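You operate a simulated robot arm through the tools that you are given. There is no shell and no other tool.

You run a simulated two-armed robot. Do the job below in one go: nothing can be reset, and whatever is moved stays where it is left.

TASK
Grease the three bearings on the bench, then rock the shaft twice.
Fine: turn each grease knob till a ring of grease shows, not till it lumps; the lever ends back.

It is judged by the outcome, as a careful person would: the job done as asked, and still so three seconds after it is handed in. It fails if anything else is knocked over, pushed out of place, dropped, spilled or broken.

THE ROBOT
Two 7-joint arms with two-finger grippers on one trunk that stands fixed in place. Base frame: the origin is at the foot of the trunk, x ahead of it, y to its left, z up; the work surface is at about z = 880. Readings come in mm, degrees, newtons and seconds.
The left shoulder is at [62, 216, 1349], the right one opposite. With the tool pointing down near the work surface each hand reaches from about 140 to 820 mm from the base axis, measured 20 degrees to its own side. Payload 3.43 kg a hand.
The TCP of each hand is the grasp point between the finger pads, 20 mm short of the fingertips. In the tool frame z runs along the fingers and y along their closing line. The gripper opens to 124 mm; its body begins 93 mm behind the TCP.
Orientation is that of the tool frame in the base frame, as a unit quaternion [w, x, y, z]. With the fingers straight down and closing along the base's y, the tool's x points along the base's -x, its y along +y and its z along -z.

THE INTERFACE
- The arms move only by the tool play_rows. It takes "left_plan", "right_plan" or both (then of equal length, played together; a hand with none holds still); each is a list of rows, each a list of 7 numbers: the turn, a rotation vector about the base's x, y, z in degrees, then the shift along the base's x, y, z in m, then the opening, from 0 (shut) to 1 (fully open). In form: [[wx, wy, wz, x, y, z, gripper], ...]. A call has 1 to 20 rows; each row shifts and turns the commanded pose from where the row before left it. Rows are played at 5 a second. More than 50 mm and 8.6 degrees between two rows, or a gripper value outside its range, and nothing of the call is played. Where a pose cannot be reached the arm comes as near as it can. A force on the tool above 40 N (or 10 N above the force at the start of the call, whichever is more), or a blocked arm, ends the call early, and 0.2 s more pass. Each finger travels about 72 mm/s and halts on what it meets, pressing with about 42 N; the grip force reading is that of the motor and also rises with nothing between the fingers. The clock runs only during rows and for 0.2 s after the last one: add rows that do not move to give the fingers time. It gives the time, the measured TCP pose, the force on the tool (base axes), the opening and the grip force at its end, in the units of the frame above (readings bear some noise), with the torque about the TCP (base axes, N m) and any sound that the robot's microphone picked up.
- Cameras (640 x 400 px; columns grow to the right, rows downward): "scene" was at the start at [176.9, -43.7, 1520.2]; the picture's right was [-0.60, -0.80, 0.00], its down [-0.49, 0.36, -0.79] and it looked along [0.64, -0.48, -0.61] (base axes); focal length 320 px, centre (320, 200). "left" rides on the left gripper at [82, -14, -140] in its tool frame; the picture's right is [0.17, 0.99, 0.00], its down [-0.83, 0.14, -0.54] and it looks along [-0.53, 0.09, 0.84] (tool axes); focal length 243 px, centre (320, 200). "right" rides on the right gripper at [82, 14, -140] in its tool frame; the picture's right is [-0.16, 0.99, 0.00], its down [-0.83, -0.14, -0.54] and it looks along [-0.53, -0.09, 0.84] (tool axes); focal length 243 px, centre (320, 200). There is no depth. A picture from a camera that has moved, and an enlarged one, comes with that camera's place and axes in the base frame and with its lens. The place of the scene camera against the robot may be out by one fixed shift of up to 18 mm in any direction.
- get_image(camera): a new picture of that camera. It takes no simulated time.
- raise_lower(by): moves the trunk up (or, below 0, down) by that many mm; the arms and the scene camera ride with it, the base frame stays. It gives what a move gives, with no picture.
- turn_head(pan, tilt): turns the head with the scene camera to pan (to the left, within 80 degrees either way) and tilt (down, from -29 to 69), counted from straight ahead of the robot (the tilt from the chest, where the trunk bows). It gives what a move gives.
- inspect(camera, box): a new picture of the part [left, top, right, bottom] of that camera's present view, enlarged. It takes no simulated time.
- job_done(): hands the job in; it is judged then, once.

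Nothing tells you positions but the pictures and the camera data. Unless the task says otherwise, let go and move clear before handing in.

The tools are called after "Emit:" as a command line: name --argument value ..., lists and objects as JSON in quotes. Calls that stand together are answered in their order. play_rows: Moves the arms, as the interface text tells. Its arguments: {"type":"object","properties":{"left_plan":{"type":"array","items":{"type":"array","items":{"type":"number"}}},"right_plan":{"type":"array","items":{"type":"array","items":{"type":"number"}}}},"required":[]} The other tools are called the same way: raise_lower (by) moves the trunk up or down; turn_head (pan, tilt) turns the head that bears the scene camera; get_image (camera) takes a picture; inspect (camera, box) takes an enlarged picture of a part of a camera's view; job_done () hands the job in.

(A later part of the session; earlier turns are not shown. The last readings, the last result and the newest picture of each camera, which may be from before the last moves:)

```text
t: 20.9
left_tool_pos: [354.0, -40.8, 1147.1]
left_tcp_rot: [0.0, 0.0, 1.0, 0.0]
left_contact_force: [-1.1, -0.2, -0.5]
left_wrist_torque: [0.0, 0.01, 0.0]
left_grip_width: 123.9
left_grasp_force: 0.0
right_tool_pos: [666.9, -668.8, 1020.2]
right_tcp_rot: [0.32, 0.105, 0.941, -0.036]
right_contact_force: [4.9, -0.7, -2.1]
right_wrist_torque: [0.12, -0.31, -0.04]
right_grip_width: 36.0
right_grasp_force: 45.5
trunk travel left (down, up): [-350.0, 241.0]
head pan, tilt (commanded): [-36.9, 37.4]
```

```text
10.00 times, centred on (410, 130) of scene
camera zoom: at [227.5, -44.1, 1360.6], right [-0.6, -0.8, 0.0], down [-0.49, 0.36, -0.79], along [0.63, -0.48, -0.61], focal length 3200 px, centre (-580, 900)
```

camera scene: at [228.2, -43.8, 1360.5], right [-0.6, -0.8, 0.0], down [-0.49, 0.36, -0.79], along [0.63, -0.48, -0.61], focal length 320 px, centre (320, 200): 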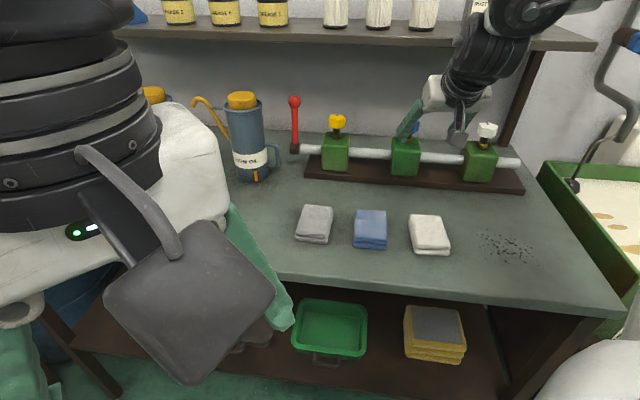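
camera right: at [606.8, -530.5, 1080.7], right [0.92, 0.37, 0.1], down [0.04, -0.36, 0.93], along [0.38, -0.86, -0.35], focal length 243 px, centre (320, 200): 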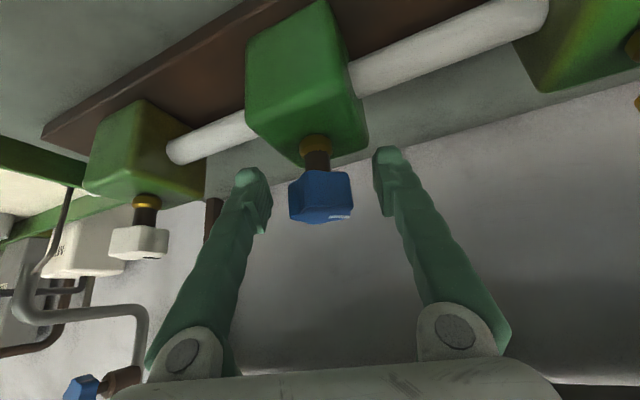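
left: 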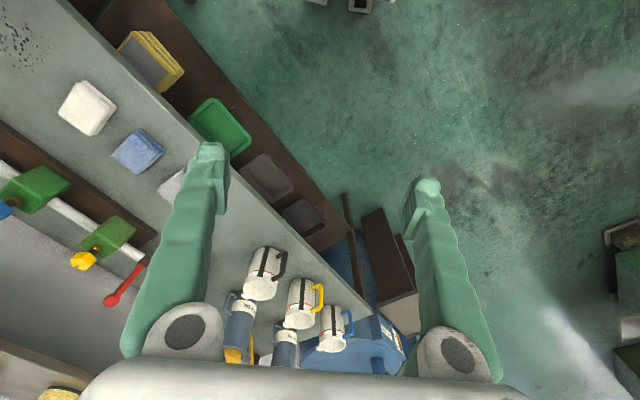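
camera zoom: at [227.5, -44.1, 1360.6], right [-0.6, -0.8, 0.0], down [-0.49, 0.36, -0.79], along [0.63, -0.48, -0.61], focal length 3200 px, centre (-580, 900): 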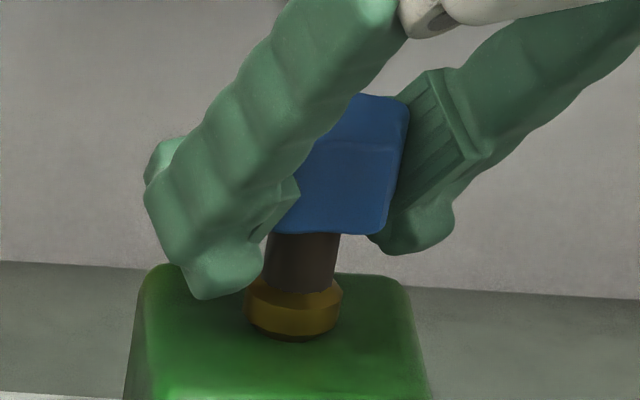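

The knob follows the hand, with roughly 95° turned in total and no visible grease. I'll continue another 24°.

Emit:
play_rows --right_plan '[[0, 0, 6, 0, 0, 0, 0.2], [0, 0, 6, 0, 0, 0, 0.2], [0, 0, 6, 0, 0, 0, 0.2], [0, 0, 6, 0, 0, 0, 0.2]]'

Emit:
inspect --camera "right" --box '[240, 90, 400, 240]'

Emit:
inspect --camera "scene" --box '[394, 110, 426, 150]'

```text
t: 21.9
left_tool_pos: [354.4, -40.2, 1146.4]
left_tcp_rot: [-0.001, 0.0, 1.0, 0.0]
left_contact_force: [0.3, 0.3, 0.2]
left_wrist_torque: [0.03, -0.01, 0.01]
left_grip_width: 124.4
left_grasp_force: 0.0
right_tool_pos: [667.8, -668.9, 1021.4]
right_tcp_rot: [0.319, -0.093, 0.943, 0.032]
right_contact_force: [9.4, -3.2, -3.4]
right_wrist_torque: [-0.02, -0.41, -0.02]
right_grip_width: 36.1
right_grasp_force: 45.4
trunk travel left (down, up): [-350.0, 241.0]
head pan, tilt (commanded): [-36.9, 37.4]
```

```text
2.67 times, centred on (320, 165) of right
camera zoom: at [518.4, -684.6, 1080.9], right [-0.06, 0.99, 0.1], down [0.35, -0.07, 0.93], along [0.93, 0.09, -0.35], focal length 647 px, centre (320, 293)
```

zoom: 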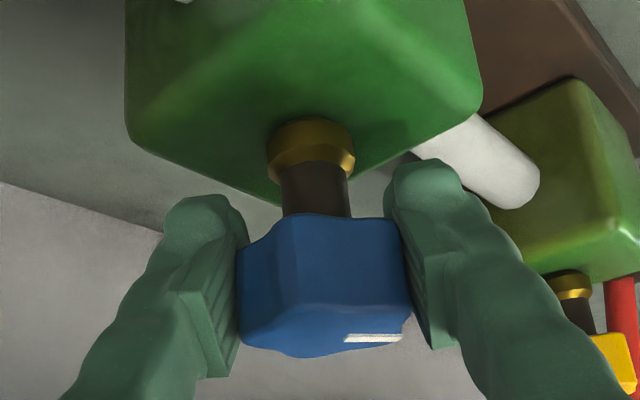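

```text
10.00 times, centred on (410, 130) of scene
camera zoom: at [228.3, -44.3, 1360.5], right [-0.6, -0.8, 0.0], down [-0.49, 0.37, -0.79], along [0.63, -0.48, -0.61], focal length 3200 px, centre (-580, 900)
```

zoom: 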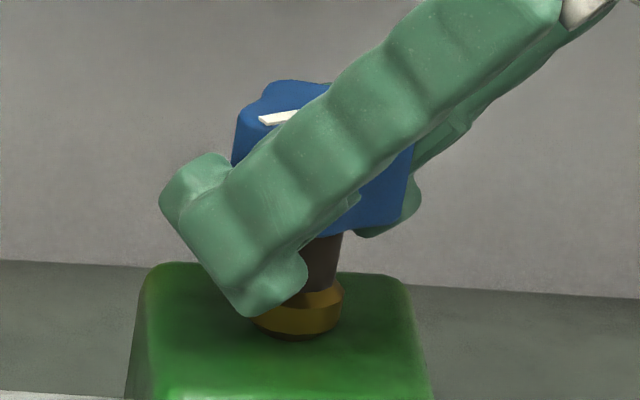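

About 120° has been turned with no ring yet. I'll re-grip for another stroke of 24° and then check.

Emit:
play_rows --right_plan '[[0, 0, 0, 0, 0, 0, 0.4], [0, 0, 0, 0, 0, 0, 0.6], [0, 0, -7.7, 0, 0, 0, 0.6], [0, 0, -7.7, 0, 0, 0, 0.6], [0, 0, -7.7, 0, 0, 0, 0.6], [0, 0, -7.7, 0, 0, 0, 0.6], [0, 0, -7.7, 0, 0, 0, 0.6], [0, 0, -7.7, 0, 0, 0, 0.6], [0, 0, -7.7, 0, 0, 0, 0.6], [0, 0, -7.7, 0, 0, 0, 0.6], [0, 0, -7.7, 0, 0, 0, 0.6], [0, 0, 0, 0, 0, 0, 0.6], [0, 0, 0, 0, 0, 0, 0.4], [0, 0, 0, 0, 0, 0, 0.2], [0, 0, 0, 0, 0, 0, 0.2]]'

Emit:
get_image --camera "right"

Emit:
inspect --camera "scene" --box '[394, 110, 426, 150]'

```text
t: 25.1
left_tool_pos: [353.7, -38.5, 1147.0]
left_tcp_rot: [0.001, 0.0, 1.0, -0.001]
left_contact_force: [-0.6, 0.7, -1.0]
left_wrist_torque: [0.01, -0.04, -0.03]
left_grip_width: 123.9
left_grasp_force: 0.0
right_tool_pos: [667.1, -668.1, 1021.8]
right_tcp_rot: [0.281, 0.46, 0.828, -0.156]
right_contact_force: [0.7, 3.0, 3.6]
right_wrist_torque: [0.39, 0.06, 0.02]
right_grip_width: 36.4
right_grasp_force: 45.0
trunk travel left (down, up): [-350.0, 241.0]
head pan, tilt (commanded): [-36.9, 37.4]
```

```text
taken
camera right: at [599.8, -532.9, 1082.5], right [0.91, 0.41, 0.1], down [0.06, -0.36, 0.93], along [0.42, -0.84, -0.34], focal length 243 px, centre (320, 200)
```

right: 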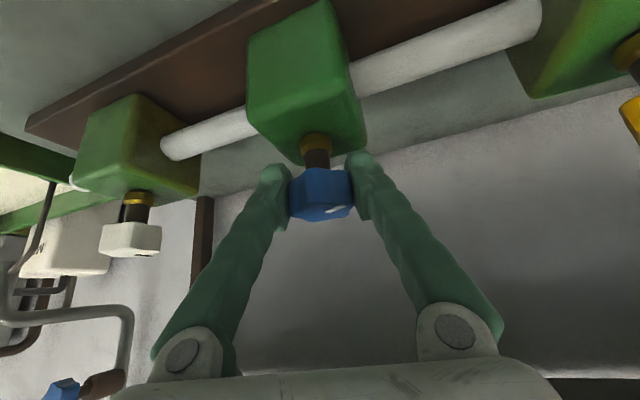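

```text
10.00 times, centred on (410, 130) of scene
camera zoom: at [226.5, -42.9, 1360.9], right [-0.6, -0.8, 0.0], down [-0.49, 0.36, -0.79], along [0.64, -0.48, -0.61], focal length 3200 px, centre (-580, 900)
```

zoom: 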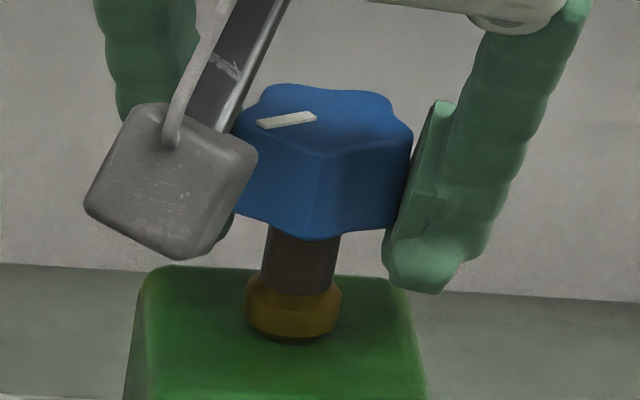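

The grip is seated at 36.4 mm with the mark pointing left. I'll turn 24° more and check.

Emit:
play_rows --right_plan '[[0, 0, 6, 0, 0, 0, 0.2], [0, 0, 6, 0, 0, 0, 0.2], [0, 0, 6, 0, 0, 0, 0.2], [0, 0, 6, 0, 0, 0, 0.2]]'

Emit:
inspect --camera "right" --box '[240, 90, 400, 240]'

Emit:
inspect --camera "scene" --box '[394, 110, 426, 150]'

```text
t: 26.1
left_tool_pos: [352.9, -39.1, 1148.3]
left_tcp_rot: [0.0, -0.001, 1.0, 0.0]
left_contact_force: [-0.4, 1.1, 0.6]
left_wrist_torque: [0.03, 0.02, 0.0]
left_grip_width: 124.0
left_grasp_force: 0.1
right_tool_pos: [665.8, -667.3, 1023.7]
right_tcp_rot: [0.308, 0.276, 0.905, -0.094]
right_contact_force: [4.9, 4.7, 3.3]
right_wrist_torque: [0.37, -0.22, -0.02]
right_grip_width: 36.4
right_grasp_force: 45.1
trunk travel left (down, up): [-350.0, 241.0]
head pan, tilt (commanded): [-36.9, 37.4]
```

```text
2.67 times, centred on (320, 165) of right
camera zoom: at [550.6, -572.7, 1082.2], right [0.66, 0.74, 0.1], down [0.19, -0.3, 0.93], along [0.73, -0.6, -0.34], focal length 647 px, centre (320, 293)
```

zoom: 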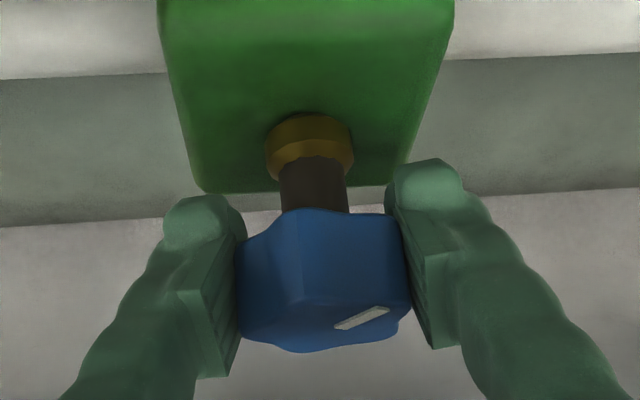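

```text
10.00 times, centred on (410, 130) of scene
camera zoom: at [226.8, -43.0, 1360.8], right [-0.6, -0.8, 0.0], down [-0.49, 0.36, -0.79], along [0.64, -0.48, -0.61], focal length 3200 px, centre (-580, 900)
```

zoom: 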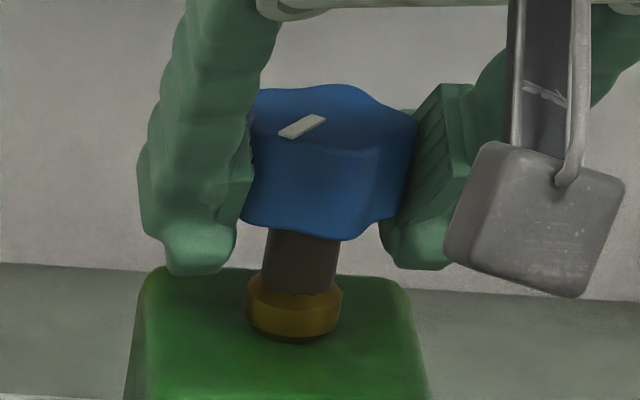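

The knob has turned about 140° in total. I'll zoom tightly on the nipple to look for the first traces of grease.

Emit:
inspect --camera "scene" --box '[402, 130, 418, 140]'

Emit:
inspect --camera "right" --box '[295, 125, 345, 175]'

```text
16.00 times, centred on (410, 135) of scene
camera zoom: at [226.8, -43.0, 1360.8], right [-0.6, -0.8, 0.0], down [-0.49, 0.36, -0.79], along [0.64, -0.48, -0.61], focal length 5121 px, centre (-1120, 1240)
```

zoom: 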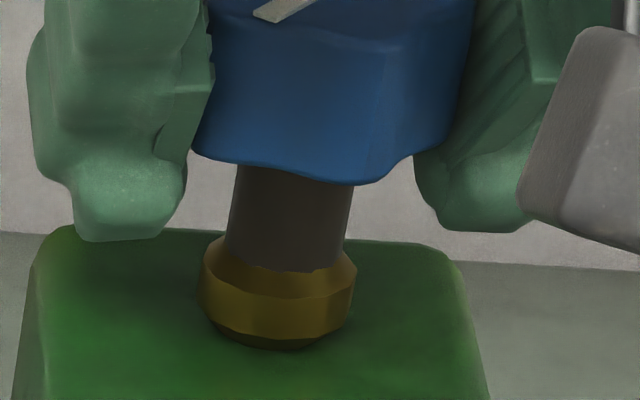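

```text
8.00 times, centred on (320, 150) of right
camera zoom: at [550.6, -572.7, 1082.2], right [0.66, 0.74, 0.1], down [0.19, -0.3, 0.93], along [0.73, -0.6, -0.34], focal length 1941 px, centre (320, 600)
```

zoom: 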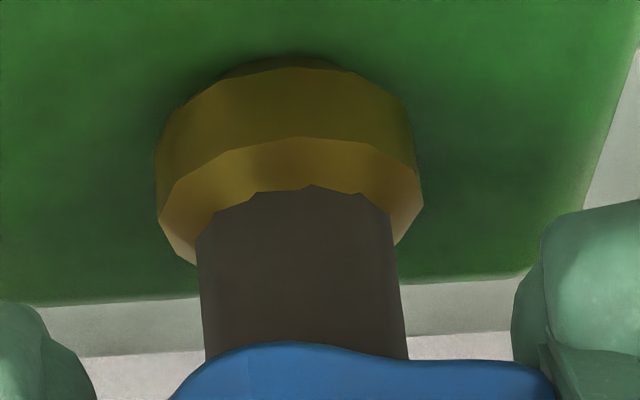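

Still clean brass with no grease. I'll keep turning in checked steps.

Emit:
play_rows --right_plan '[[0, 0, 6, 0, 0, 0, 0.2], [0, 0, 6, 0, 0, 0, 0.2], [0, 0, 6, 0, 0, 0, 0.2], [0, 0, 6, 0, 0, 0, 0.2]]'

Emit:
inspect --camera "right" --box '[280, 105, 360, 225]'

Emit:
inspect --camera "scene" --box '[394, 110, 426, 150]'

```text
t: 27.1
left_tool_pos: [352.2, -39.1, 1148.5]
left_tcp_rot: [0.0, -0.001, 1.0, 0.0]
left_contact_force: [0.3, -0.2, -0.3]
left_wrist_torque: [0.0, -0.01, 0.03]
left_grip_width: 124.0
left_grasp_force: 0.1
right_tool_pos: [668.0, -668.4, 1023.3]
right_tcp_rot: [0.32, 0.084, 0.943, -0.028]
right_contact_force: [1.5, -0.7, 7.0]
right_wrist_torque: [0.16, 0.22, -0.02]
right_grip_width: 36.2
right_grasp_force: 44.6
trunk travel left (down, up): [-350.0, 241.0]
head pan, tilt (commanded): [-36.9, 37.4]
```

```text
3.33 times, centred on (320, 165) of right
camera zoom: at [522.2, -628.6, 1082.2], right [0.3, 0.95, 0.1], down [0.3, -0.2, 0.93], along [0.9, -0.25, -0.34], focal length 809 px, centre (320, 317)
```

zoom: 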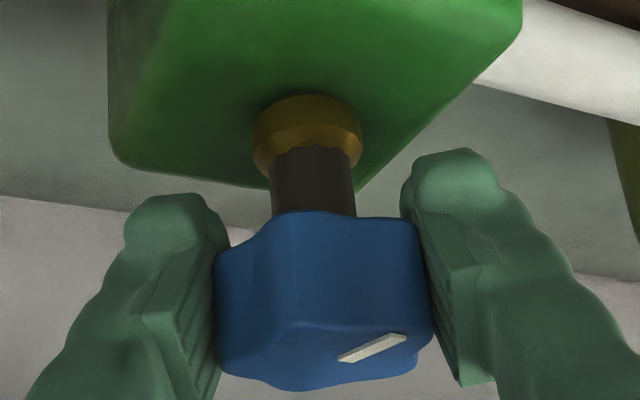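

```text
10.00 times, centred on (410, 130) of scene
camera zoom: at [226.4, -43.3, 1360.9], right [-0.6, -0.8, 0.0], down [-0.49, 0.36, -0.79], along [0.64, -0.48, -0.61], focal length 3200 px, centre (-580, 900)
```

zoom: 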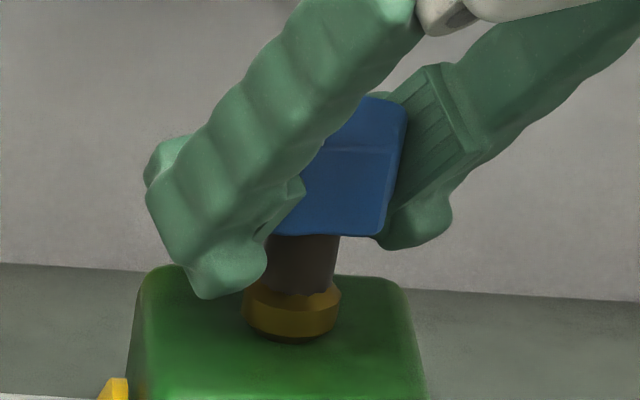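

Something yellow appeared at the lower-left edge of the scene zoom, so I'll check the whole scene before continuing.

Emit:
get_image --camera "scene"

Emit:
get_image --camera "right"

Emit:
inspect --camera "scene" --box '[310, 100, 470, 200]'

```text
taken
camera scene: at [226.4, -43.3, 1360.9], right [-0.6, -0.8, 0.0], down [-0.49, 0.36, -0.79], along [0.64, -0.48, -0.61], focal length 320 px, centre (320, 200)
```

scene: 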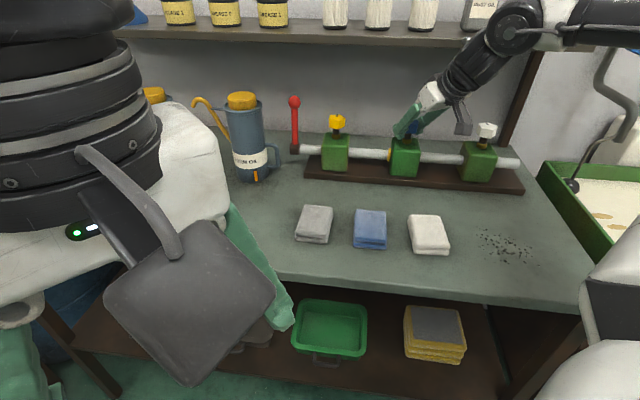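

```text
taken
camera right: at [522.2, -628.6, 1082.2], right [0.3, 0.95, 0.1], down [0.3, -0.2, 0.93], along [0.9, -0.25, -0.34], focal length 243 px, centre (320, 200)
```

right: 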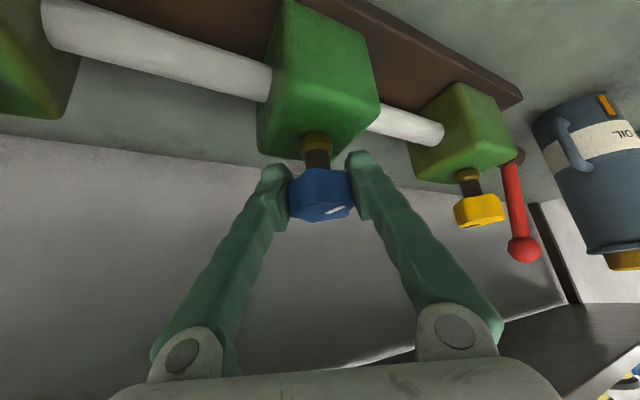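

```text
4.00 times, centred on (390, 150) of scene
camera zoom: at [226.4, -43.3, 1360.9], right [-0.6, -0.8, 0.0], down [-0.49, 0.36, -0.79], along [0.64, -0.48, -0.61], focal length 1280 px, centre (40, 400)
```

zoom: 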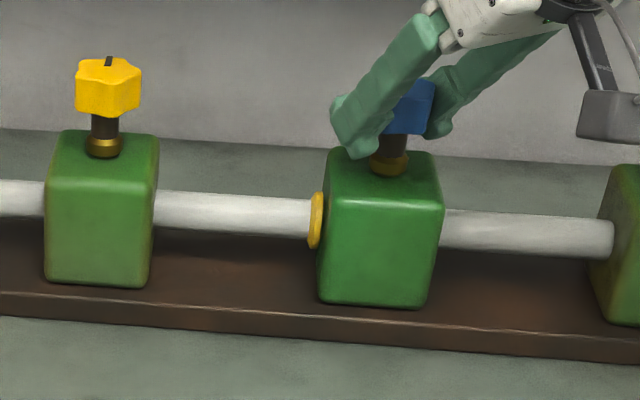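

That yellow is the grease: a ring has come out around the shaft at the left face of the blue bearing. I'll inspect it closely before deciding whether it's enough.

Emit:
inspect --camera "scene" --box '[378, 140, 402, 168]'

Emit:
inspect --camera "right" --box '[230, 0, 470, 180]'

Emit:
inspect --camera "scene" --box '[415, 140, 445, 170]'

```text
14.29 times, centred on (390, 154) of scene
camera zoom: at [226.4, -43.3, 1360.9], right [-0.6, -0.8, 0.0], down [-0.49, 0.36, -0.79], along [0.64, -0.48, -0.61], focal length 4572 px, centre (-680, 857)
```

zoom: 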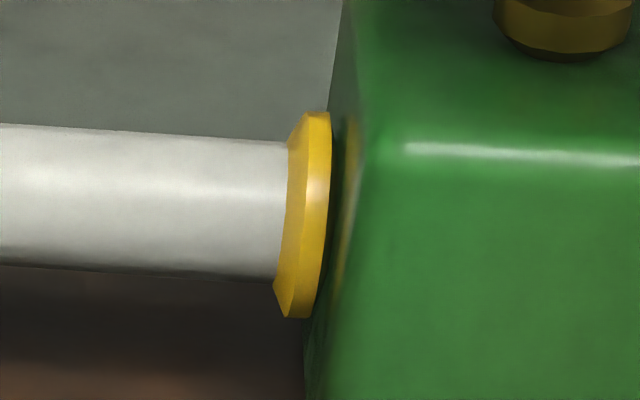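

```text
2.22 times, centred on (350, 90) of right
camera zoom: at [522.2, -628.6, 1082.2], right [0.3, 0.95, 0.1], down [0.3, -0.2, 0.93], along [0.9, -0.25, -0.34], focal length 539 px, centre (253, 444)
```

zoom: 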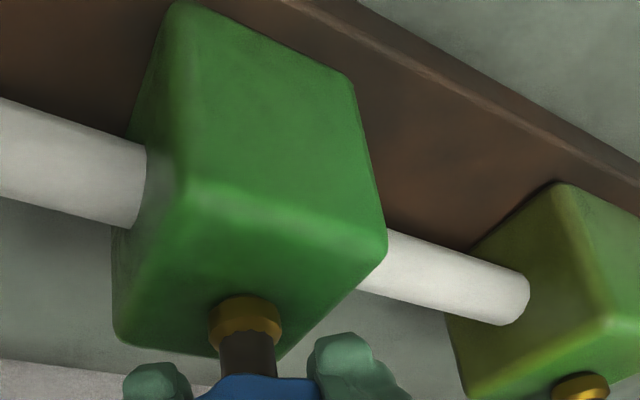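

```text
13.33 times, centred on (430, 155) of scene
camera zoom: at [226.4, -43.3, 1360.9], right [-0.6, -0.8, 0.0], down [-0.49, 0.36, -0.79], along [0.64, -0.48, -0.61], focal length 4267 px, centre (-1147, 800)
```

zoom: 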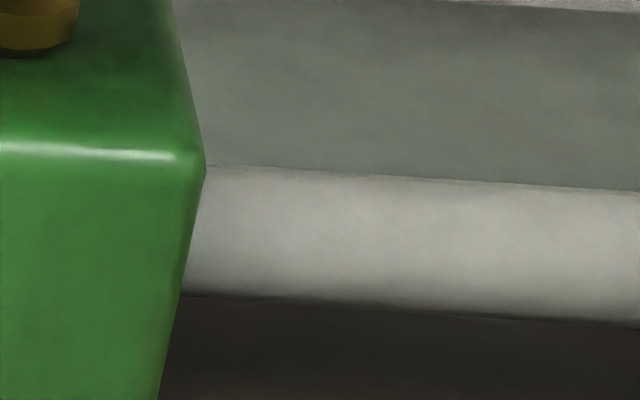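

The blue bearing shows a clean full ring, so I'll stop there. I'll release, back out, and go to a standoff in front of the white knob.

Emit:
play_rows --right_plan '[[0, 0, 0, 0, 0, 0, 0.4], [0, 0, 0, 0, 0, 0, 0.6], [0, 0, 0, 0, 0, 0, 0.6], [0, 0, 0, -0.02, 0.0035, 0.007, 0.6], [0, 0, 0, -0.02, 0.0035, 0.007, 0.6], [0, 0, 0, -0.02, 0.0035, 0.007, 0.6], [0, 0, -8, -0.016, -0.0145, 0, 0.6], [0, 0, -8, -0.016, -0.0145, 0, 0.6], [0, 0, -8, -0.016, -0.0145, 0, 0.6], [0, 0, -8, -0.016, -0.0145, 0, 0.6], [0, 0, -8, -0.016, -0.0145, 0, 0.6], [0, 0, -8, -0.016, -0.0145, 0, 0.6], [0, 0, 0, 0, 0, 0, 0.6]]'

Emit:
get_image --camera "right"

Emit:
inspect --camera "scene" --box '[310, 90, 530, 200]'

```text
t: 29.9
left_tool_pos: [354.5, -40.3, 1147.1]
left_tcp_rot: [0.0, 0.0, 1.0, 0.0]
left_contact_force: [-1.1, -0.5, -1.0]
left_wrist_torque: [-0.03, -0.01, -0.01]
left_grip_width: 123.9
left_grasp_force: 0.1
right_tool_pos: [511.8, -743.5, 1041.0]
right_tcp_rot: [0.281, 0.461, 0.827, -0.156]
right_contact_force: [-0.3, 1.4, -0.2]
right_wrist_torque: [0.01, 0.04, 0.0]
right_grip_width: 74.4
right_grasp_force: 0.1
trunk travel left (down, up): [-350.0, 241.0]
head pan, tilt (commanded): [-36.9, 37.4]
```

```text
taken
camera right: at [443.5, -608.7, 1101.7], right [0.91, 0.41, 0.1], down [0.06, -0.35, 0.93], along [0.42, -0.84, -0.34], focal length 243 px, centre (320, 200)
```

right: 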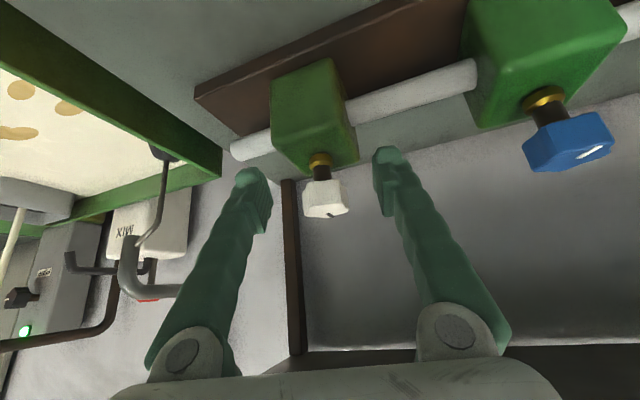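

```text
2.91 times, centred on (420, 145) of scene
camera zoom: at [226.6, -43.9, 1360.8], right [-0.6, -0.8, 0.0], down [-0.49, 0.36, -0.79], along [0.64, -0.48, -0.61], focal length 931 px, centre (29, 360)
```

zoom: 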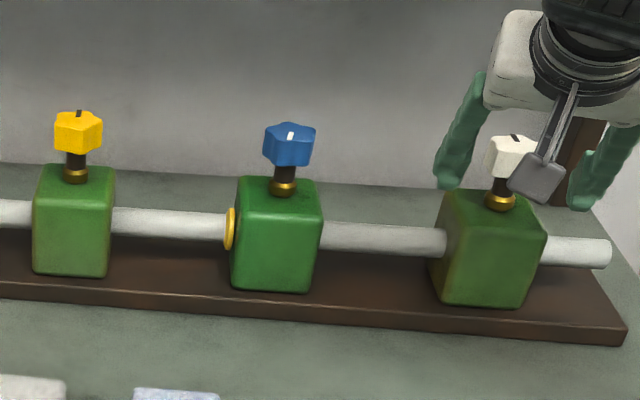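

I place the white knob at about (540,-793,1024). I'll pre-rotate to about -72° yaw and slide in around it.

Emit:
play_rows --right_plan '[[0, 0, -7, 0.004, 0, 0, 0.6], [0, 0, -7, 0.004, 0, 0, 0.6], [0, 0, 0, 0.0068, -0.0165, -0.0055, 0.6], [0, 0, 0, 0.0068, -0.0165, -0.0055, 0.6], [0, 0, 0, 0.0066, -0.0165, -0.0055, 0.6], [0, 0, 0, 0, 0, 0, 0.6]]'

Emit:
get_image --camera "right"

Emit:
inspect --camera "scene" --box '[430, 90, 530, 190]'

```text
t: 30.9
left_tool_pos: [350.7, -38.8, 1147.1]
left_tcp_rot: [-0.001, 0.0, 1.0, 0.0]
left_contact_force: [0.3, 0.7, -0.2]
left_wrist_torque: [0.05, 0.02, 0.0]
left_grip_width: 123.9
left_grasp_force: 0.1
right_tool_pos: [506.7, -813.8, 1061.0]
right_tcp_rot: [0.277, 0.533, 0.779, -0.179]
right_contact_force: [-5.6, 9.5, 27.7]
right_wrist_torque: [0.67, -0.94, 0.44]
right_grip_width: 73.2
right_grasp_force: 0.1
right hand out of reach, approached as far as the arm can: row 1, 2
trunk travel left (down, up): [-350.0, 241.0]
head pan, tilt (commanded): [-36.9, 37.4]
stopped in row 4 (right hand): the force on the tool passed its limit at 125 N (the readings are from after the stop); the commanded pose is now the measured one
```

```text
taken
camera right: at [462.8, -668.5, 1117.7], right [0.96, 0.24, 0.12], down [-0.03, -0.35, 0.94], along [0.27, -0.91, -0.33], focal length 243 px, centre (320, 200)
```

right: 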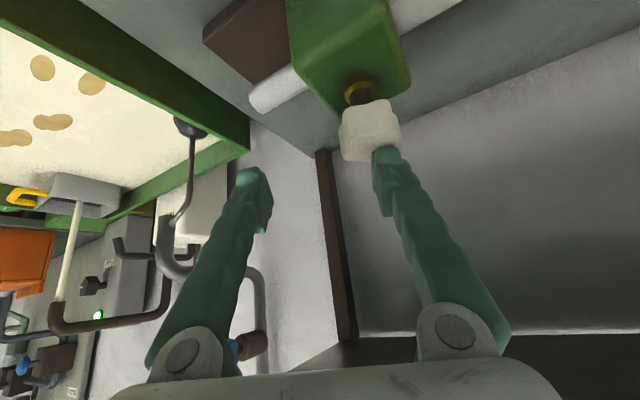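

```text
4.00 times, centred on (480, 140) of scene
camera zoom: at [225.0, -41.8, 1361.3], right [-0.6, -0.8, 0.0], down [-0.48, 0.36, -0.8], along [0.64, -0.48, -0.61], focal length 1280 px, centre (-320, 440)
```

zoom: 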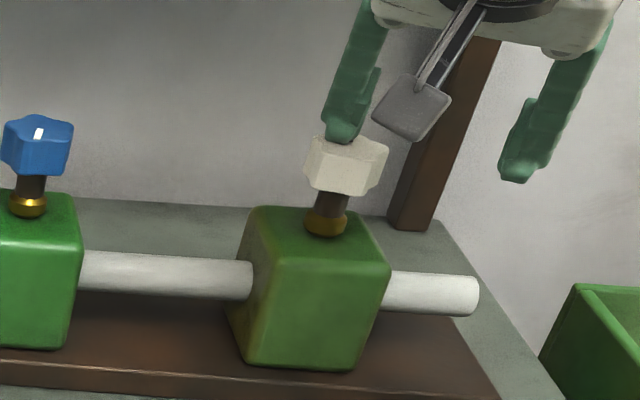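

The yaw rows were out of reach, the hand drifted, and one finger pressed down on top of the white knob before stopping. I'll lift straight up right away and check that nothing has shifted.

Emit:
play_rows --right_plan '[[0, 0, 0, 0, 0, 0.01, 0.6], [0, 0, 0, 0, 0, 0.015, 0.6], [0, 0, 0, 0, 0, 0.02, 0.6], [0, 0, 0, 0, 0, 0, 0.6]]'

Emit:
get_image --camera "right"

Emit:
inspect --camera "scene" --box '[310, 90, 530, 200]'

```text
t: 31.9
left_tool_pos: [352.7, -40.0, 1147.8]
left_tcp_rot: [0.0, 0.0, 1.0, 0.001]
left_contact_force: [0.1, 0.4, -0.8]
left_wrist_torque: [0.0, 0.01, 0.02]
left_grip_width: 123.8
left_grasp_force: 0.1
right_tool_pos: [504.1, -815.6, 1097.7]
right_tcp_rot: [0.27, 0.534, 0.781, -0.179]
right_contact_force: [0.2, 0.0, -0.3]
right_wrist_torque: [-0.04, 0.0, 0.0]
right_grip_width: 74.6
right_grasp_force: 0.1
trunk travel left (down, up): [-350.0, 241.0]
head pan, tilt (commanded): [-36.9, 37.4]
```

```text
taken
camera right: at [461.9, -670.3, 1156.0], right [0.96, 0.24, 0.11], down [-0.02, -0.36, 0.93], along [0.26, -0.9, -0.34], focal length 243 px, centre (320, 200)
```

right: 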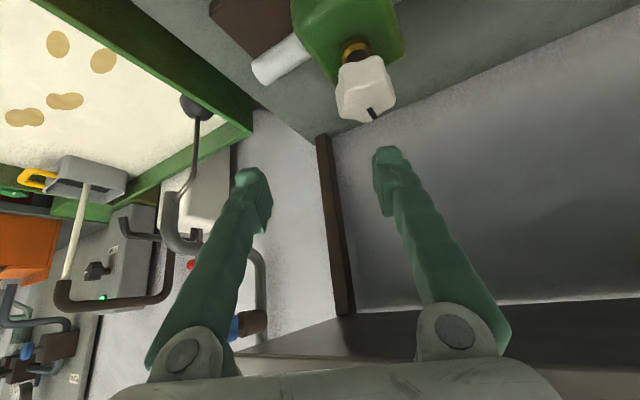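

```text
2.91 times, centred on (420, 145) of scene
camera zoom: at [226.9, -44.5, 1360.7], right [-0.6, -0.8, 0.0], down [-0.49, 0.37, -0.79], along [0.64, -0.48, -0.61], focal length 931 px, centre (29, 360)
```

zoom: 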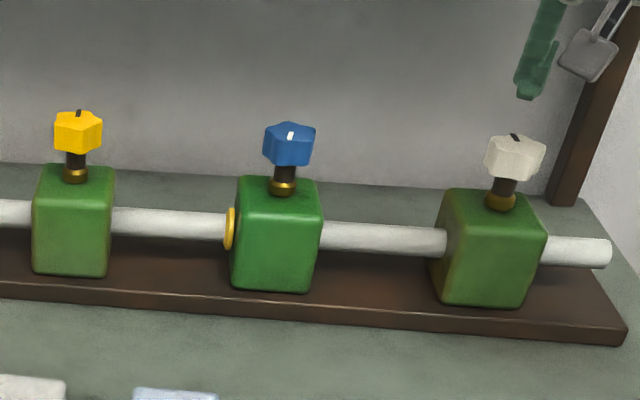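

Nothing shifted: the rail, knob and block appear exactly where they were. I'll return to the standoff with less yaw (about -55°), staying high until clear of the knob.

Emit:
play_rows --right_plan '[[0, 0, 4, 0.001, 0.024, 0, 0.6], [0, 0, 4, 0.001, 0.024, 0, 0.6], [0, 0, 4, 0.001, 0.024, 0, 0.6], [0, 0, 0, 0, 0, 0, 0.6]]'

Emit:
get_image --camera "right"

```text
t: 32.9
left_tool_pos: [351.4, -40.6, 1147.0]
left_tcp_rot: [0.0, 0.001, 1.0, 0.0]
left_contact_force: [0.9, 0.6, -0.3]
left_wrist_torque: [0.0, 0.03, 0.03]
left_grip_width: 123.8
left_grasp_force: 0.0
right_tool_pos: [507.2, -743.2, 1096.5]
right_tcp_rot: [0.287, 0.449, 0.833, -0.15]
right_contact_force: [-1.0, -0.4, -0.6]
right_wrist_torque: [0.0, 0.04, 0.03]
right_grip_width: 74.5
right_grasp_force: 0.1
trunk travel left (down, up): [-350.0, 241.0]
head pan, tilt (commanded): [-36.9, 37.4]
```

```text
taken
camera right: at [435.2, -610.9, 1155.8], right [0.89, 0.44, 0.11], down [0.06, -0.35, 0.93], along [0.45, -0.83, -0.34], focal length 243 px, centre (320, 200)
```

right: 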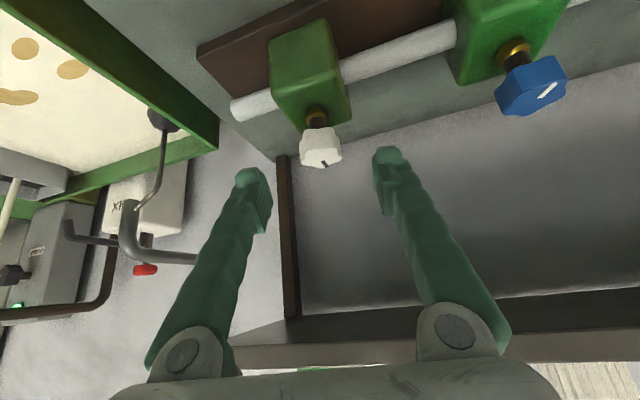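

We're back at the standoff, above the knob and facing it. I'll lower to the approach height and verify.

Emit:
play_rows --right_plan '[[0, 0, 0, 0, 0, -0.018, 0.6], [0, 0, 0, 0, 0, -0.018, 0.6], [0, 0, 0, 0, 0, -0.018, 0.6], [0, 0, 0, 0, 0, 0, 0.6]]'

Emit:
get_image --camera "right"

```text
t: 33.9
left_tool_pos: [353.4, -39.4, 1147.9]
left_tcp_rot: [0.0, 0.0, 1.0, 0.0]
left_contact_force: [0.1, -0.2, -0.1]
left_wrist_torque: [0.02, -0.01, -0.03]
left_grip_width: 123.9
left_grasp_force: 0.1
right_tool_pos: [507.2, -743.6, 1044.4]
right_tcp_rot: [0.289, 0.448, 0.832, -0.151]
right_contact_force: [-0.5, -0.1, -0.4]
right_wrist_torque: [0.02, 0.01, 0.01]
right_grip_width: 74.3
right_grasp_force: 0.1
trunk travel left (down, up): [-350.0, 241.0]
head pan, tilt (commanded): [-36.9, 37.4]
```

```text
taken
camera right: at [436.5, -610.6, 1102.4], right [0.89, 0.43, 0.11], down [0.06, -0.35, 0.93], along [0.44, -0.83, -0.34], focal length 243 px, centre (320, 200)
```

right: 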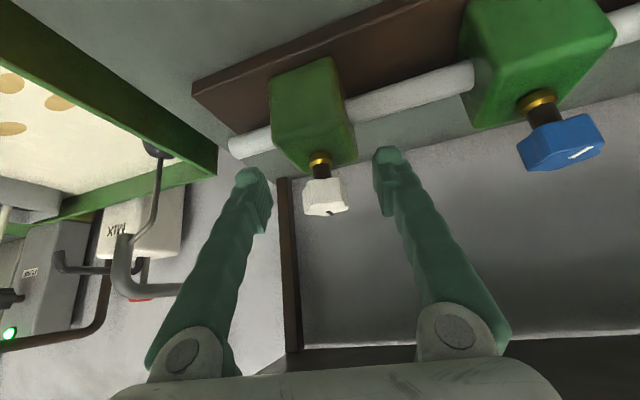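

The white knob is aligned between the fingers. I'll slide in onto it and verify before closing.

Emit:
play_rows --right_plan '[[0, 0, 0, 0.0109, -0.0165, -0.0066, 0.6], [0, 0, 0, 0.0109, -0.0165, -0.0066, 0.6], [0, 0, 0, 0.0109, -0.0165, -0.0066, 0.6], [0, 0, 0, 0, 0, 0, 0.6]]'

Emit:
get_image --camera "right"

Emit:
inspect --camera "scene" --box '[430, 90, 530, 190]'

```text
t: 34.9
left_tool_pos: [353.1, -40.4, 1146.7]
left_tcp_rot: [-0.001, 0.0, 1.0, 0.0]
left_contact_force: [0.5, 0.3, -0.9]
left_wrist_torque: [-0.01, -0.02, -0.02]
left_grip_width: 123.7
left_grasp_force: 0.1
right_tool_pos: [540.9, -792.0, 1024.3]
right_tcp_rot: [0.287, 0.449, 0.833, -0.15]
right_contact_force: [-1.0, 0.4, -0.7]
right_wrist_torque: [0.01, 0.0, 0.02]
right_grip_width: 74.2
right_grasp_force: 0.1
trunk travel left (down, up): [-350.0, 241.0]
head pan, tilt (commanded): [-36.9, 37.4]
```

```text
taken
camera right: at [468.4, -659.4, 1081.9], right [0.89, 0.43, 0.11], down [0.06, -0.35, 0.93], along [0.45, -0.83, -0.34], focal length 243 px, centre (320, 200)
```

right: 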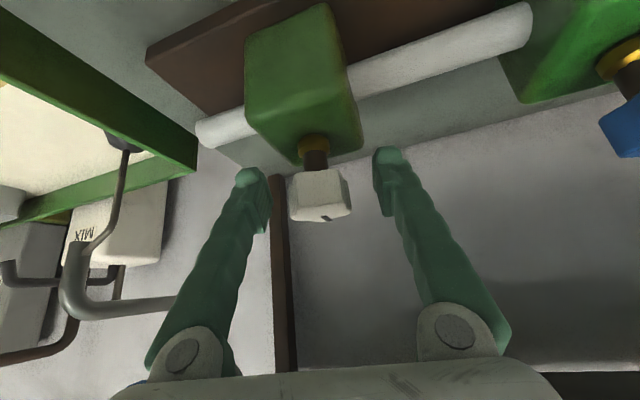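

```text
4.00 times, centred on (480, 140) of scene
camera zoom: at [226.4, -43.5, 1360.9], right [-0.6, -0.8, 0.0], down [-0.49, 0.36, -0.79], along [0.64, -0.48, -0.61], focal length 1280 px, centre (-320, 440)
```

zoom: 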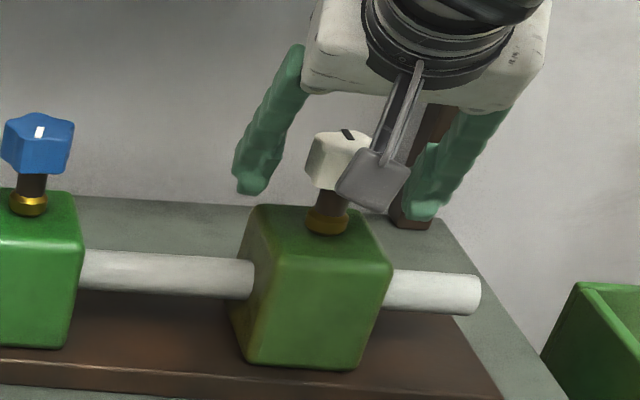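

The white knob is centred at the grasp point. I'll close and turn counter-clockwise 24° as a first step.

Emit:
play_rows --right_plan '[[0, 0, 0, 0, 0, 0, 0.4], [0, 0, 0, 0, 0, 0, 0.2], [0, 0, 0, 0, 0, 0, 0.2], [0, 0, 6, 0, 0, 0, 0.2], [0, 0, 6, 0, 0, 0, 0.2], [0, 0, 6, 0, 0, 0, 0.2], [0, 0, 6, 0, 0, 0, 0.2]]'

Emit:
inspect --camera "right" --box '[240, 90, 400, 240]'

Emit:
inspect --camera "scene" --box '[430, 90, 530, 190]'

```text
t: 36.2
left_tool_pos: [353.0, -40.7, 1146.2]
left_tcp_rot: [0.0, 0.0, 1.0, 0.0]
left_contact_force: [1.0, 0.4, 0.0]
left_wrist_torque: [0.03, 0.02, 0.01]
left_grip_width: 124.1
left_grasp_force: 0.0
right_tool_pos: [537.5, -793.0, 1011.0]
right_tcp_rot: [0.296, 0.342, 0.883, -0.122]
right_contact_force: [-1.6, 5.1, 2.8]
right_wrist_torque: [0.02, -0.02, 0.05]
right_grip_width: 36.9
right_grasp_force: 10.9
trunk travel left (down, up): [-350.0, 241.0]
head pan, tilt (commanded): [-36.9, 37.4]
stopped in row 6 (right hand): the force on the tool passed its limit at 77 N (the readings are from after the stop); the commanded pose is now the measured one
```

```text
2.67 times, centred on (320, 165) of right
camera zoom: at [436.9, -680.9, 1070.7], right [0.76, 0.64, 0.09], down [0.16, -0.32, 0.93], along [0.62, -0.7, -0.35], focal length 647 px, centre (320, 293)
```

zoom: 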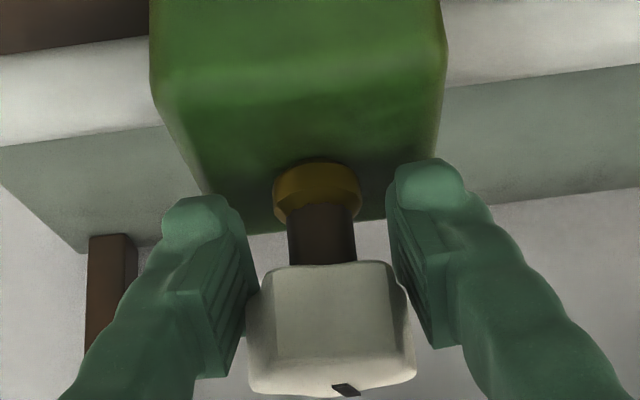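

```text
4.00 times, centred on (480, 140) of scene
camera zoom: at [226.5, -43.2, 1360.8], right [-0.6, -0.8, 0.0], down [-0.49, 0.36, -0.79], along [0.64, -0.48, -0.61], focal length 1280 px, centre (-320, 440)
```

zoom: 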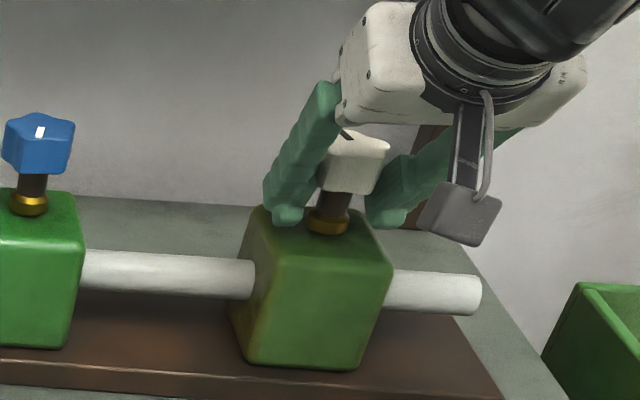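

The white knob resisted counter-clockwise: force stopped the move and the hand slipped down 13 mm, while the mark hasn't turned. It may turn the other way, so I'll open, come back up to knob height, and swing the hand for a clockwise stroke.

Emit:
play_rows --right_plan '[[0, 0, 0, 0, 0, 0, 0.4], [0, 0, 0, 0, 0, 0, 0.6], [0, 0, 0, 0, 0, 0, 0.6], [0, 0, 0, 0.0015, 0, 0.007, 0.6], [0, 0, 0, 0.0015, 0, 0.007, 0.6], [0, 0, 0, 0, 0, 0, 0.6]]'

Emit:
get_image --camera "right"

Emit:
inspect --camera "scene" --box '[430, 90, 530, 190]'

```text
t: 37.6
left_tool_pos: [353.0, -40.1, 1146.8]
left_tcp_rot: [0.0, 0.001, 1.0, -0.001]
left_contact_force: [0.0, 0.0, -0.3]
left_wrist_torque: [0.03, 0.02, 0.01]
left_grip_width: 123.8
left_grasp_force: 0.0
right_tool_pos: [540.7, -794.3, 1024.4]
right_tcp_rot: [0.296, 0.342, 0.884, -0.122]
right_contact_force: [-0.6, -0.1, -0.1]
right_wrist_torque: [-0.01, 0.04, -0.03]
right_grip_width: 74.5
right_grasp_force: 0.0
trunk travel left (down, up): [-350.0, 241.0]
head pan, tilt (commanded): [-36.9, 37.4]
```

```text
taken
camera right: at [440.0, -681.4, 1083.3], right [0.77, 0.64, 0.09], down [0.16, -0.32, 0.93], along [0.62, -0.7, -0.35], focal length 243 px, centre (320, 200)
```

right: 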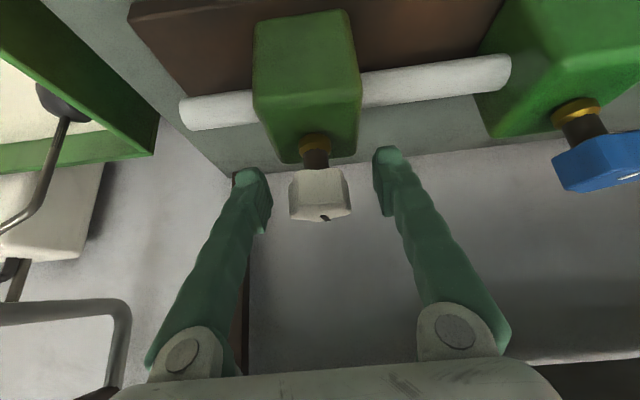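

```text
4.00 times, centred on (480, 140) of scene
camera zoom: at [226.7, -43.7, 1360.8], right [-0.6, -0.8, 0.0], down [-0.49, 0.36, -0.79], along [0.64, -0.48, -0.61], focal length 1280 px, centre (-320, 440)
```

zoom: 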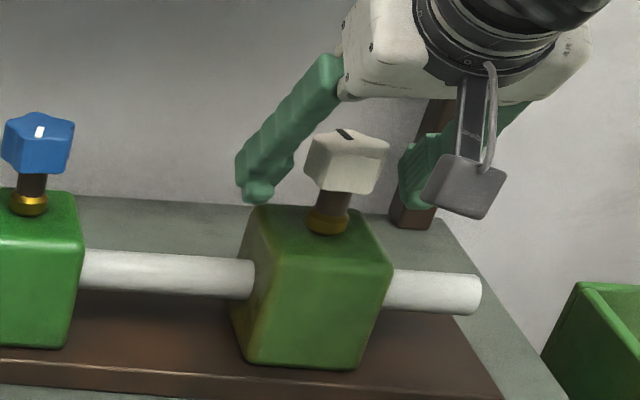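

The hand is back at knob height with the knob untouched. I'll swing the open hand +30° around the knob, close, and try a small clockwise turn.

Emit:
play_rows --right_plan '[[0, 0, 6, 0, 0, 0, 0.6], [0, 0, 6, 0, 0, 0, 0.6], [0, 0, 6, 0, 0, 0, 0.6], [0, 0, 6, 0, 0, 0, 0.6], [0, 0, 6, 0, 0, 0, 0.6], [0, 0, 0, 0, 0, 0, 0.6]]'

Emit:
get_image --camera "right"

```text
t: 39.0
left_tool_pos: [352.1, -41.0, 1147.2]
left_tcp_rot: [0.0, 0.0, 1.0, 0.0]
left_contact_force: [0.3, 1.0, 0.6]
left_wrist_torque: [0.02, 0.03, -0.02]
left_grip_width: 123.8
left_grasp_force: 0.1
right_tool_pos: [539.5, -793.7, 1024.9]
right_tcp_rot: [0.317, 0.103, 0.942, -0.043]
right_contact_force: [0.1, 0.8, -0.5]
right_wrist_torque: [0.02, -0.01, 0.01]
right_grip_width: 74.5
right_grasp_force: 0.1
trunk travel left (down, up): [-350.0, 241.0]
head pan, tilt (commanded): [-36.9, 37.4]
```

```text
taken
camera right: at [396.9, -747.2, 1084.1], right [0.34, 0.94, 0.09], down [0.3, -0.2, 0.93], along [0.89, -0.29, -0.35], focal length 243 px, centre (320, 200)
```

right: 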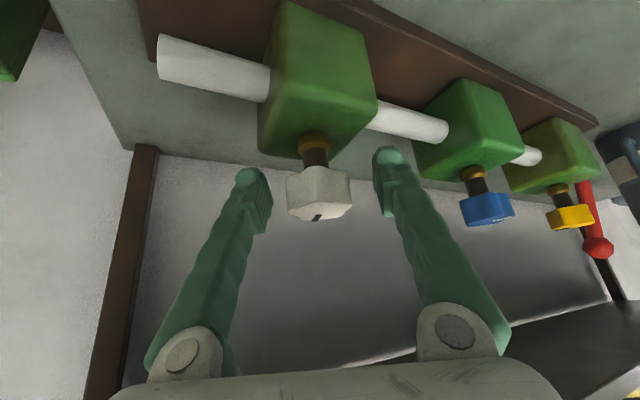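

The white knob is still centred. I'll close and try a 12° clockwise turn.

Emit:
play_rows --right_plan '[[0, 0, 0, 0, 0, 0, 0.4], [0, 0, 0, 0, 0, 0, 0.2], [0, 0, 0, 0, 0, 0, 0.2]]'

Emit:
inspect --camera "scene" --box '[465, 110, 505, 150]'

Emit:
inspect --camera "right" --box '[240, 90, 400, 240]'

```text
t: 39.8
left_tool_pos: [352.4, -40.0, 1147.4]
left_tcp_rot: [0.0, 0.0, 1.0, 0.0]
left_contact_force: [0.2, 0.5, -0.1]
left_wrist_torque: [0.01, -0.01, 0.03]
left_grip_width: 123.9
left_grasp_force: 0.0
right_tool_pos: [540.0, -794.7, 1023.9]
right_tcp_rot: [0.317, 0.102, 0.942, -0.042]
right_contact_force: [0.1, -3.7, 0.9]
right_wrist_torque: [-0.08, 0.15, -0.03]
right_grip_width: 37.1
right_grasp_force: 45.1
trunk travel left (down, up): [-350.0, 241.0]
head pan, tilt (commanded): [-36.9, 37.4]
```

```text
10.00 times, centred on (485, 130) of scene
camera zoom: at [226.6, -44.1, 1360.8], right [-0.6, -0.8, 0.0], down [-0.49, 0.36, -0.79], along [0.64, -0.48, -0.61], focal length 3200 px, centre (-1330, 900)
```

zoom: 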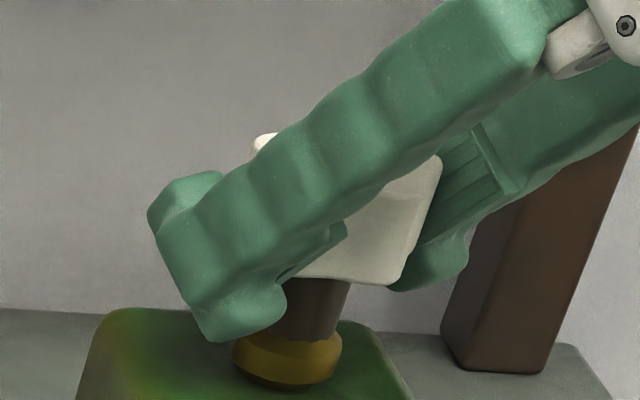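

```text
2.67 times, centred on (320, 165) of right
camera zoom: at [396.7, -747.5, 1084.1], right [0.34, 0.93, 0.09], down [0.3, -0.2, 0.93], along [0.89, -0.3, -0.35], focal length 647 px, centre (320, 293)
```

zoom: 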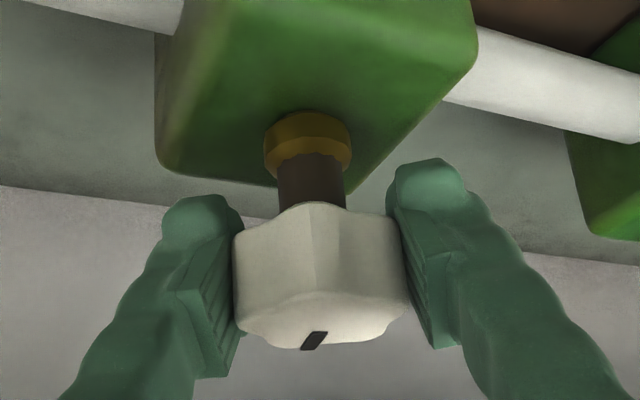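

The grip is seated. Now I'll turn clockwise 12°.

Emit:
play_rows --right_plan '[[0, 0, -4, 0, 0, 0, 0.2], [0, 0, -4, 0, 0, 0, 0.2], [0, 0, -4, 0, 0, 0, 0.2]]'

Emit:
inspect --camera "scene" --box '[465, 110, 505, 150]'

Emit:
inspect --camera "right" --box '[240, 90, 400, 240]'

```text
t: 40.6
left_tool_pos: [352.2, -40.0, 1148.0]
left_tcp_rot: [0.0, 0.0, 1.0, 0.0]
left_contact_force: [0.6, -0.7, 0.7]
left_wrist_torque: [0.0, 0.0, -0.04]
left_grip_width: 124.1
left_grasp_force: 0.1
right_tool_pos: [541.4, -794.1, 1023.8]
right_tcp_rot: [0.311, 0.2, 0.926, -0.075]
right_contact_force: [-1.0, -2.7, 2.3]
right_wrist_torque: [-0.11, 0.5, 0.52]
right_grip_width: 37.0
right_grasp_force: 44.8
trunk travel left (down, up): [-350.0, 241.0]
head pan, tilt (commanded): [-36.9, 37.4]
```

```text
10.00 times, centred on (485, 130) of scene
camera zoom: at [226.6, -43.7, 1360.8], right [-0.6, -0.8, 0.0], down [-0.49, 0.36, -0.79], along [0.64, -0.48, -0.61], focal length 3200 px, centre (-1330, 900)
```

zoom: 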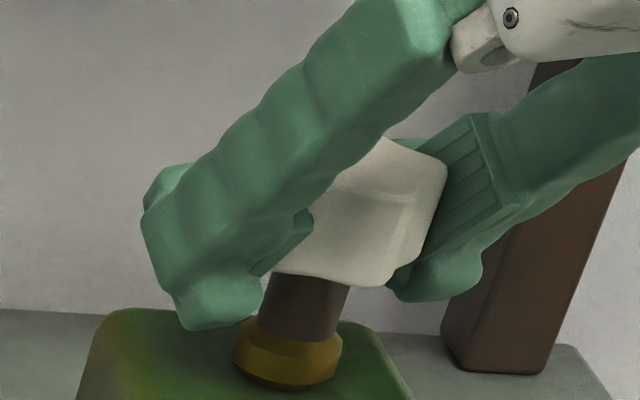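

```text
2.67 times, centred on (320, 165) of right
camera zoom: at [410.0, -718.8, 1083.9], right [0.53, 0.84, 0.09], down [0.25, -0.25, 0.93], along [0.81, -0.47, -0.35], focal length 647 px, centre (320, 293)
```

zoom: 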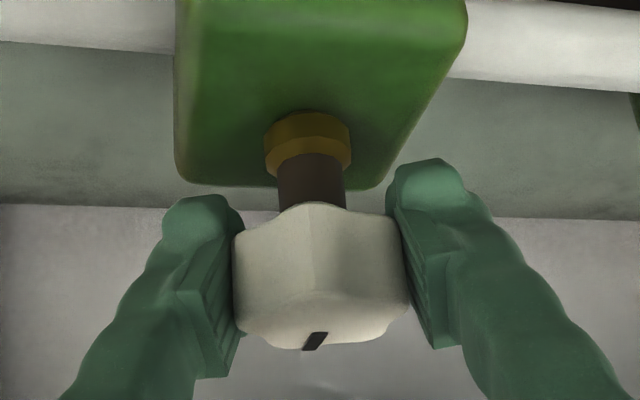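

The knob moved with the hand but torque rose to 0.5 N m, so it's probably back against its clockwise stop. I'll try counter-clockwise again from this firmly seated grip, in small steps.

Emit:
play_rows --right_plan '[[0, 0, 4, 0, 0, 0, 0.2], [0, 0, 4, 0, 0, 0, 0.2], [0, 0, 4, 0, 0, 0, 0.2], [0, 0, 4, 0, 0, 0, 0.2]]'

Emit:
inspect --camera "scene" --box '[465, 110, 505, 150]'

Emit:
inspect --camera "right" --box '[240, 90, 400, 240]'

```text
t: 41.6
left_tool_pos: [352.9, -39.9, 1147.1]
left_tcp_rot: [0.0, 0.0, 1.0, 0.001]
left_contact_force: [-0.3, 0.6, 0.4]
left_wrist_torque: [-0.03, 0.0, 0.05]
left_grip_width: 124.1
left_grasp_force: 0.0
right_tool_pos: [540.8, -794.9, 1023.7]
right_tcp_rot: [0.319, 0.069, 0.945, -0.03]
right_contact_force: [0.0, -2.0, 1.9]
right_wrist_torque: [0.26, 0.4, 0.0]
right_grip_width: 36.7
right_grasp_force: 45.0
trunk travel left (down, up): [-350.0, 241.0]
head pan, tilt (commanded): [-36.9, 37.4]
```

```text
10.00 times, centred on (485, 130) of scene
camera zoom: at [226.6, -43.8, 1360.8], right [-0.6, -0.8, 0.0], down [-0.49, 0.36, -0.79], along [0.64, -0.48, -0.61], focal length 3200 px, centre (-1330, 900)
```

zoom: 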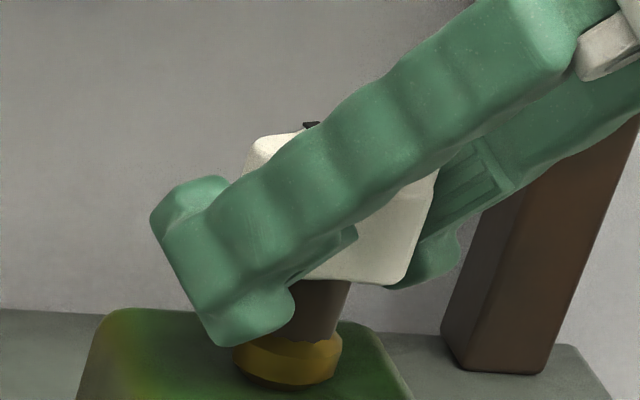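

```text
2.67 times, centred on (320, 165) of right
camera zoom: at [394.0, -758.0, 1083.7], right [0.28, 0.96, 0.09], down [0.31, -0.18, 0.93], along [0.91, -0.23, -0.35], focal length 647 px, centre (320, 293)
```

zoom: 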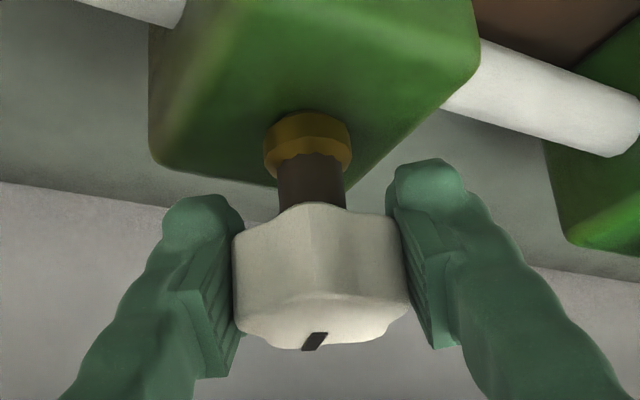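

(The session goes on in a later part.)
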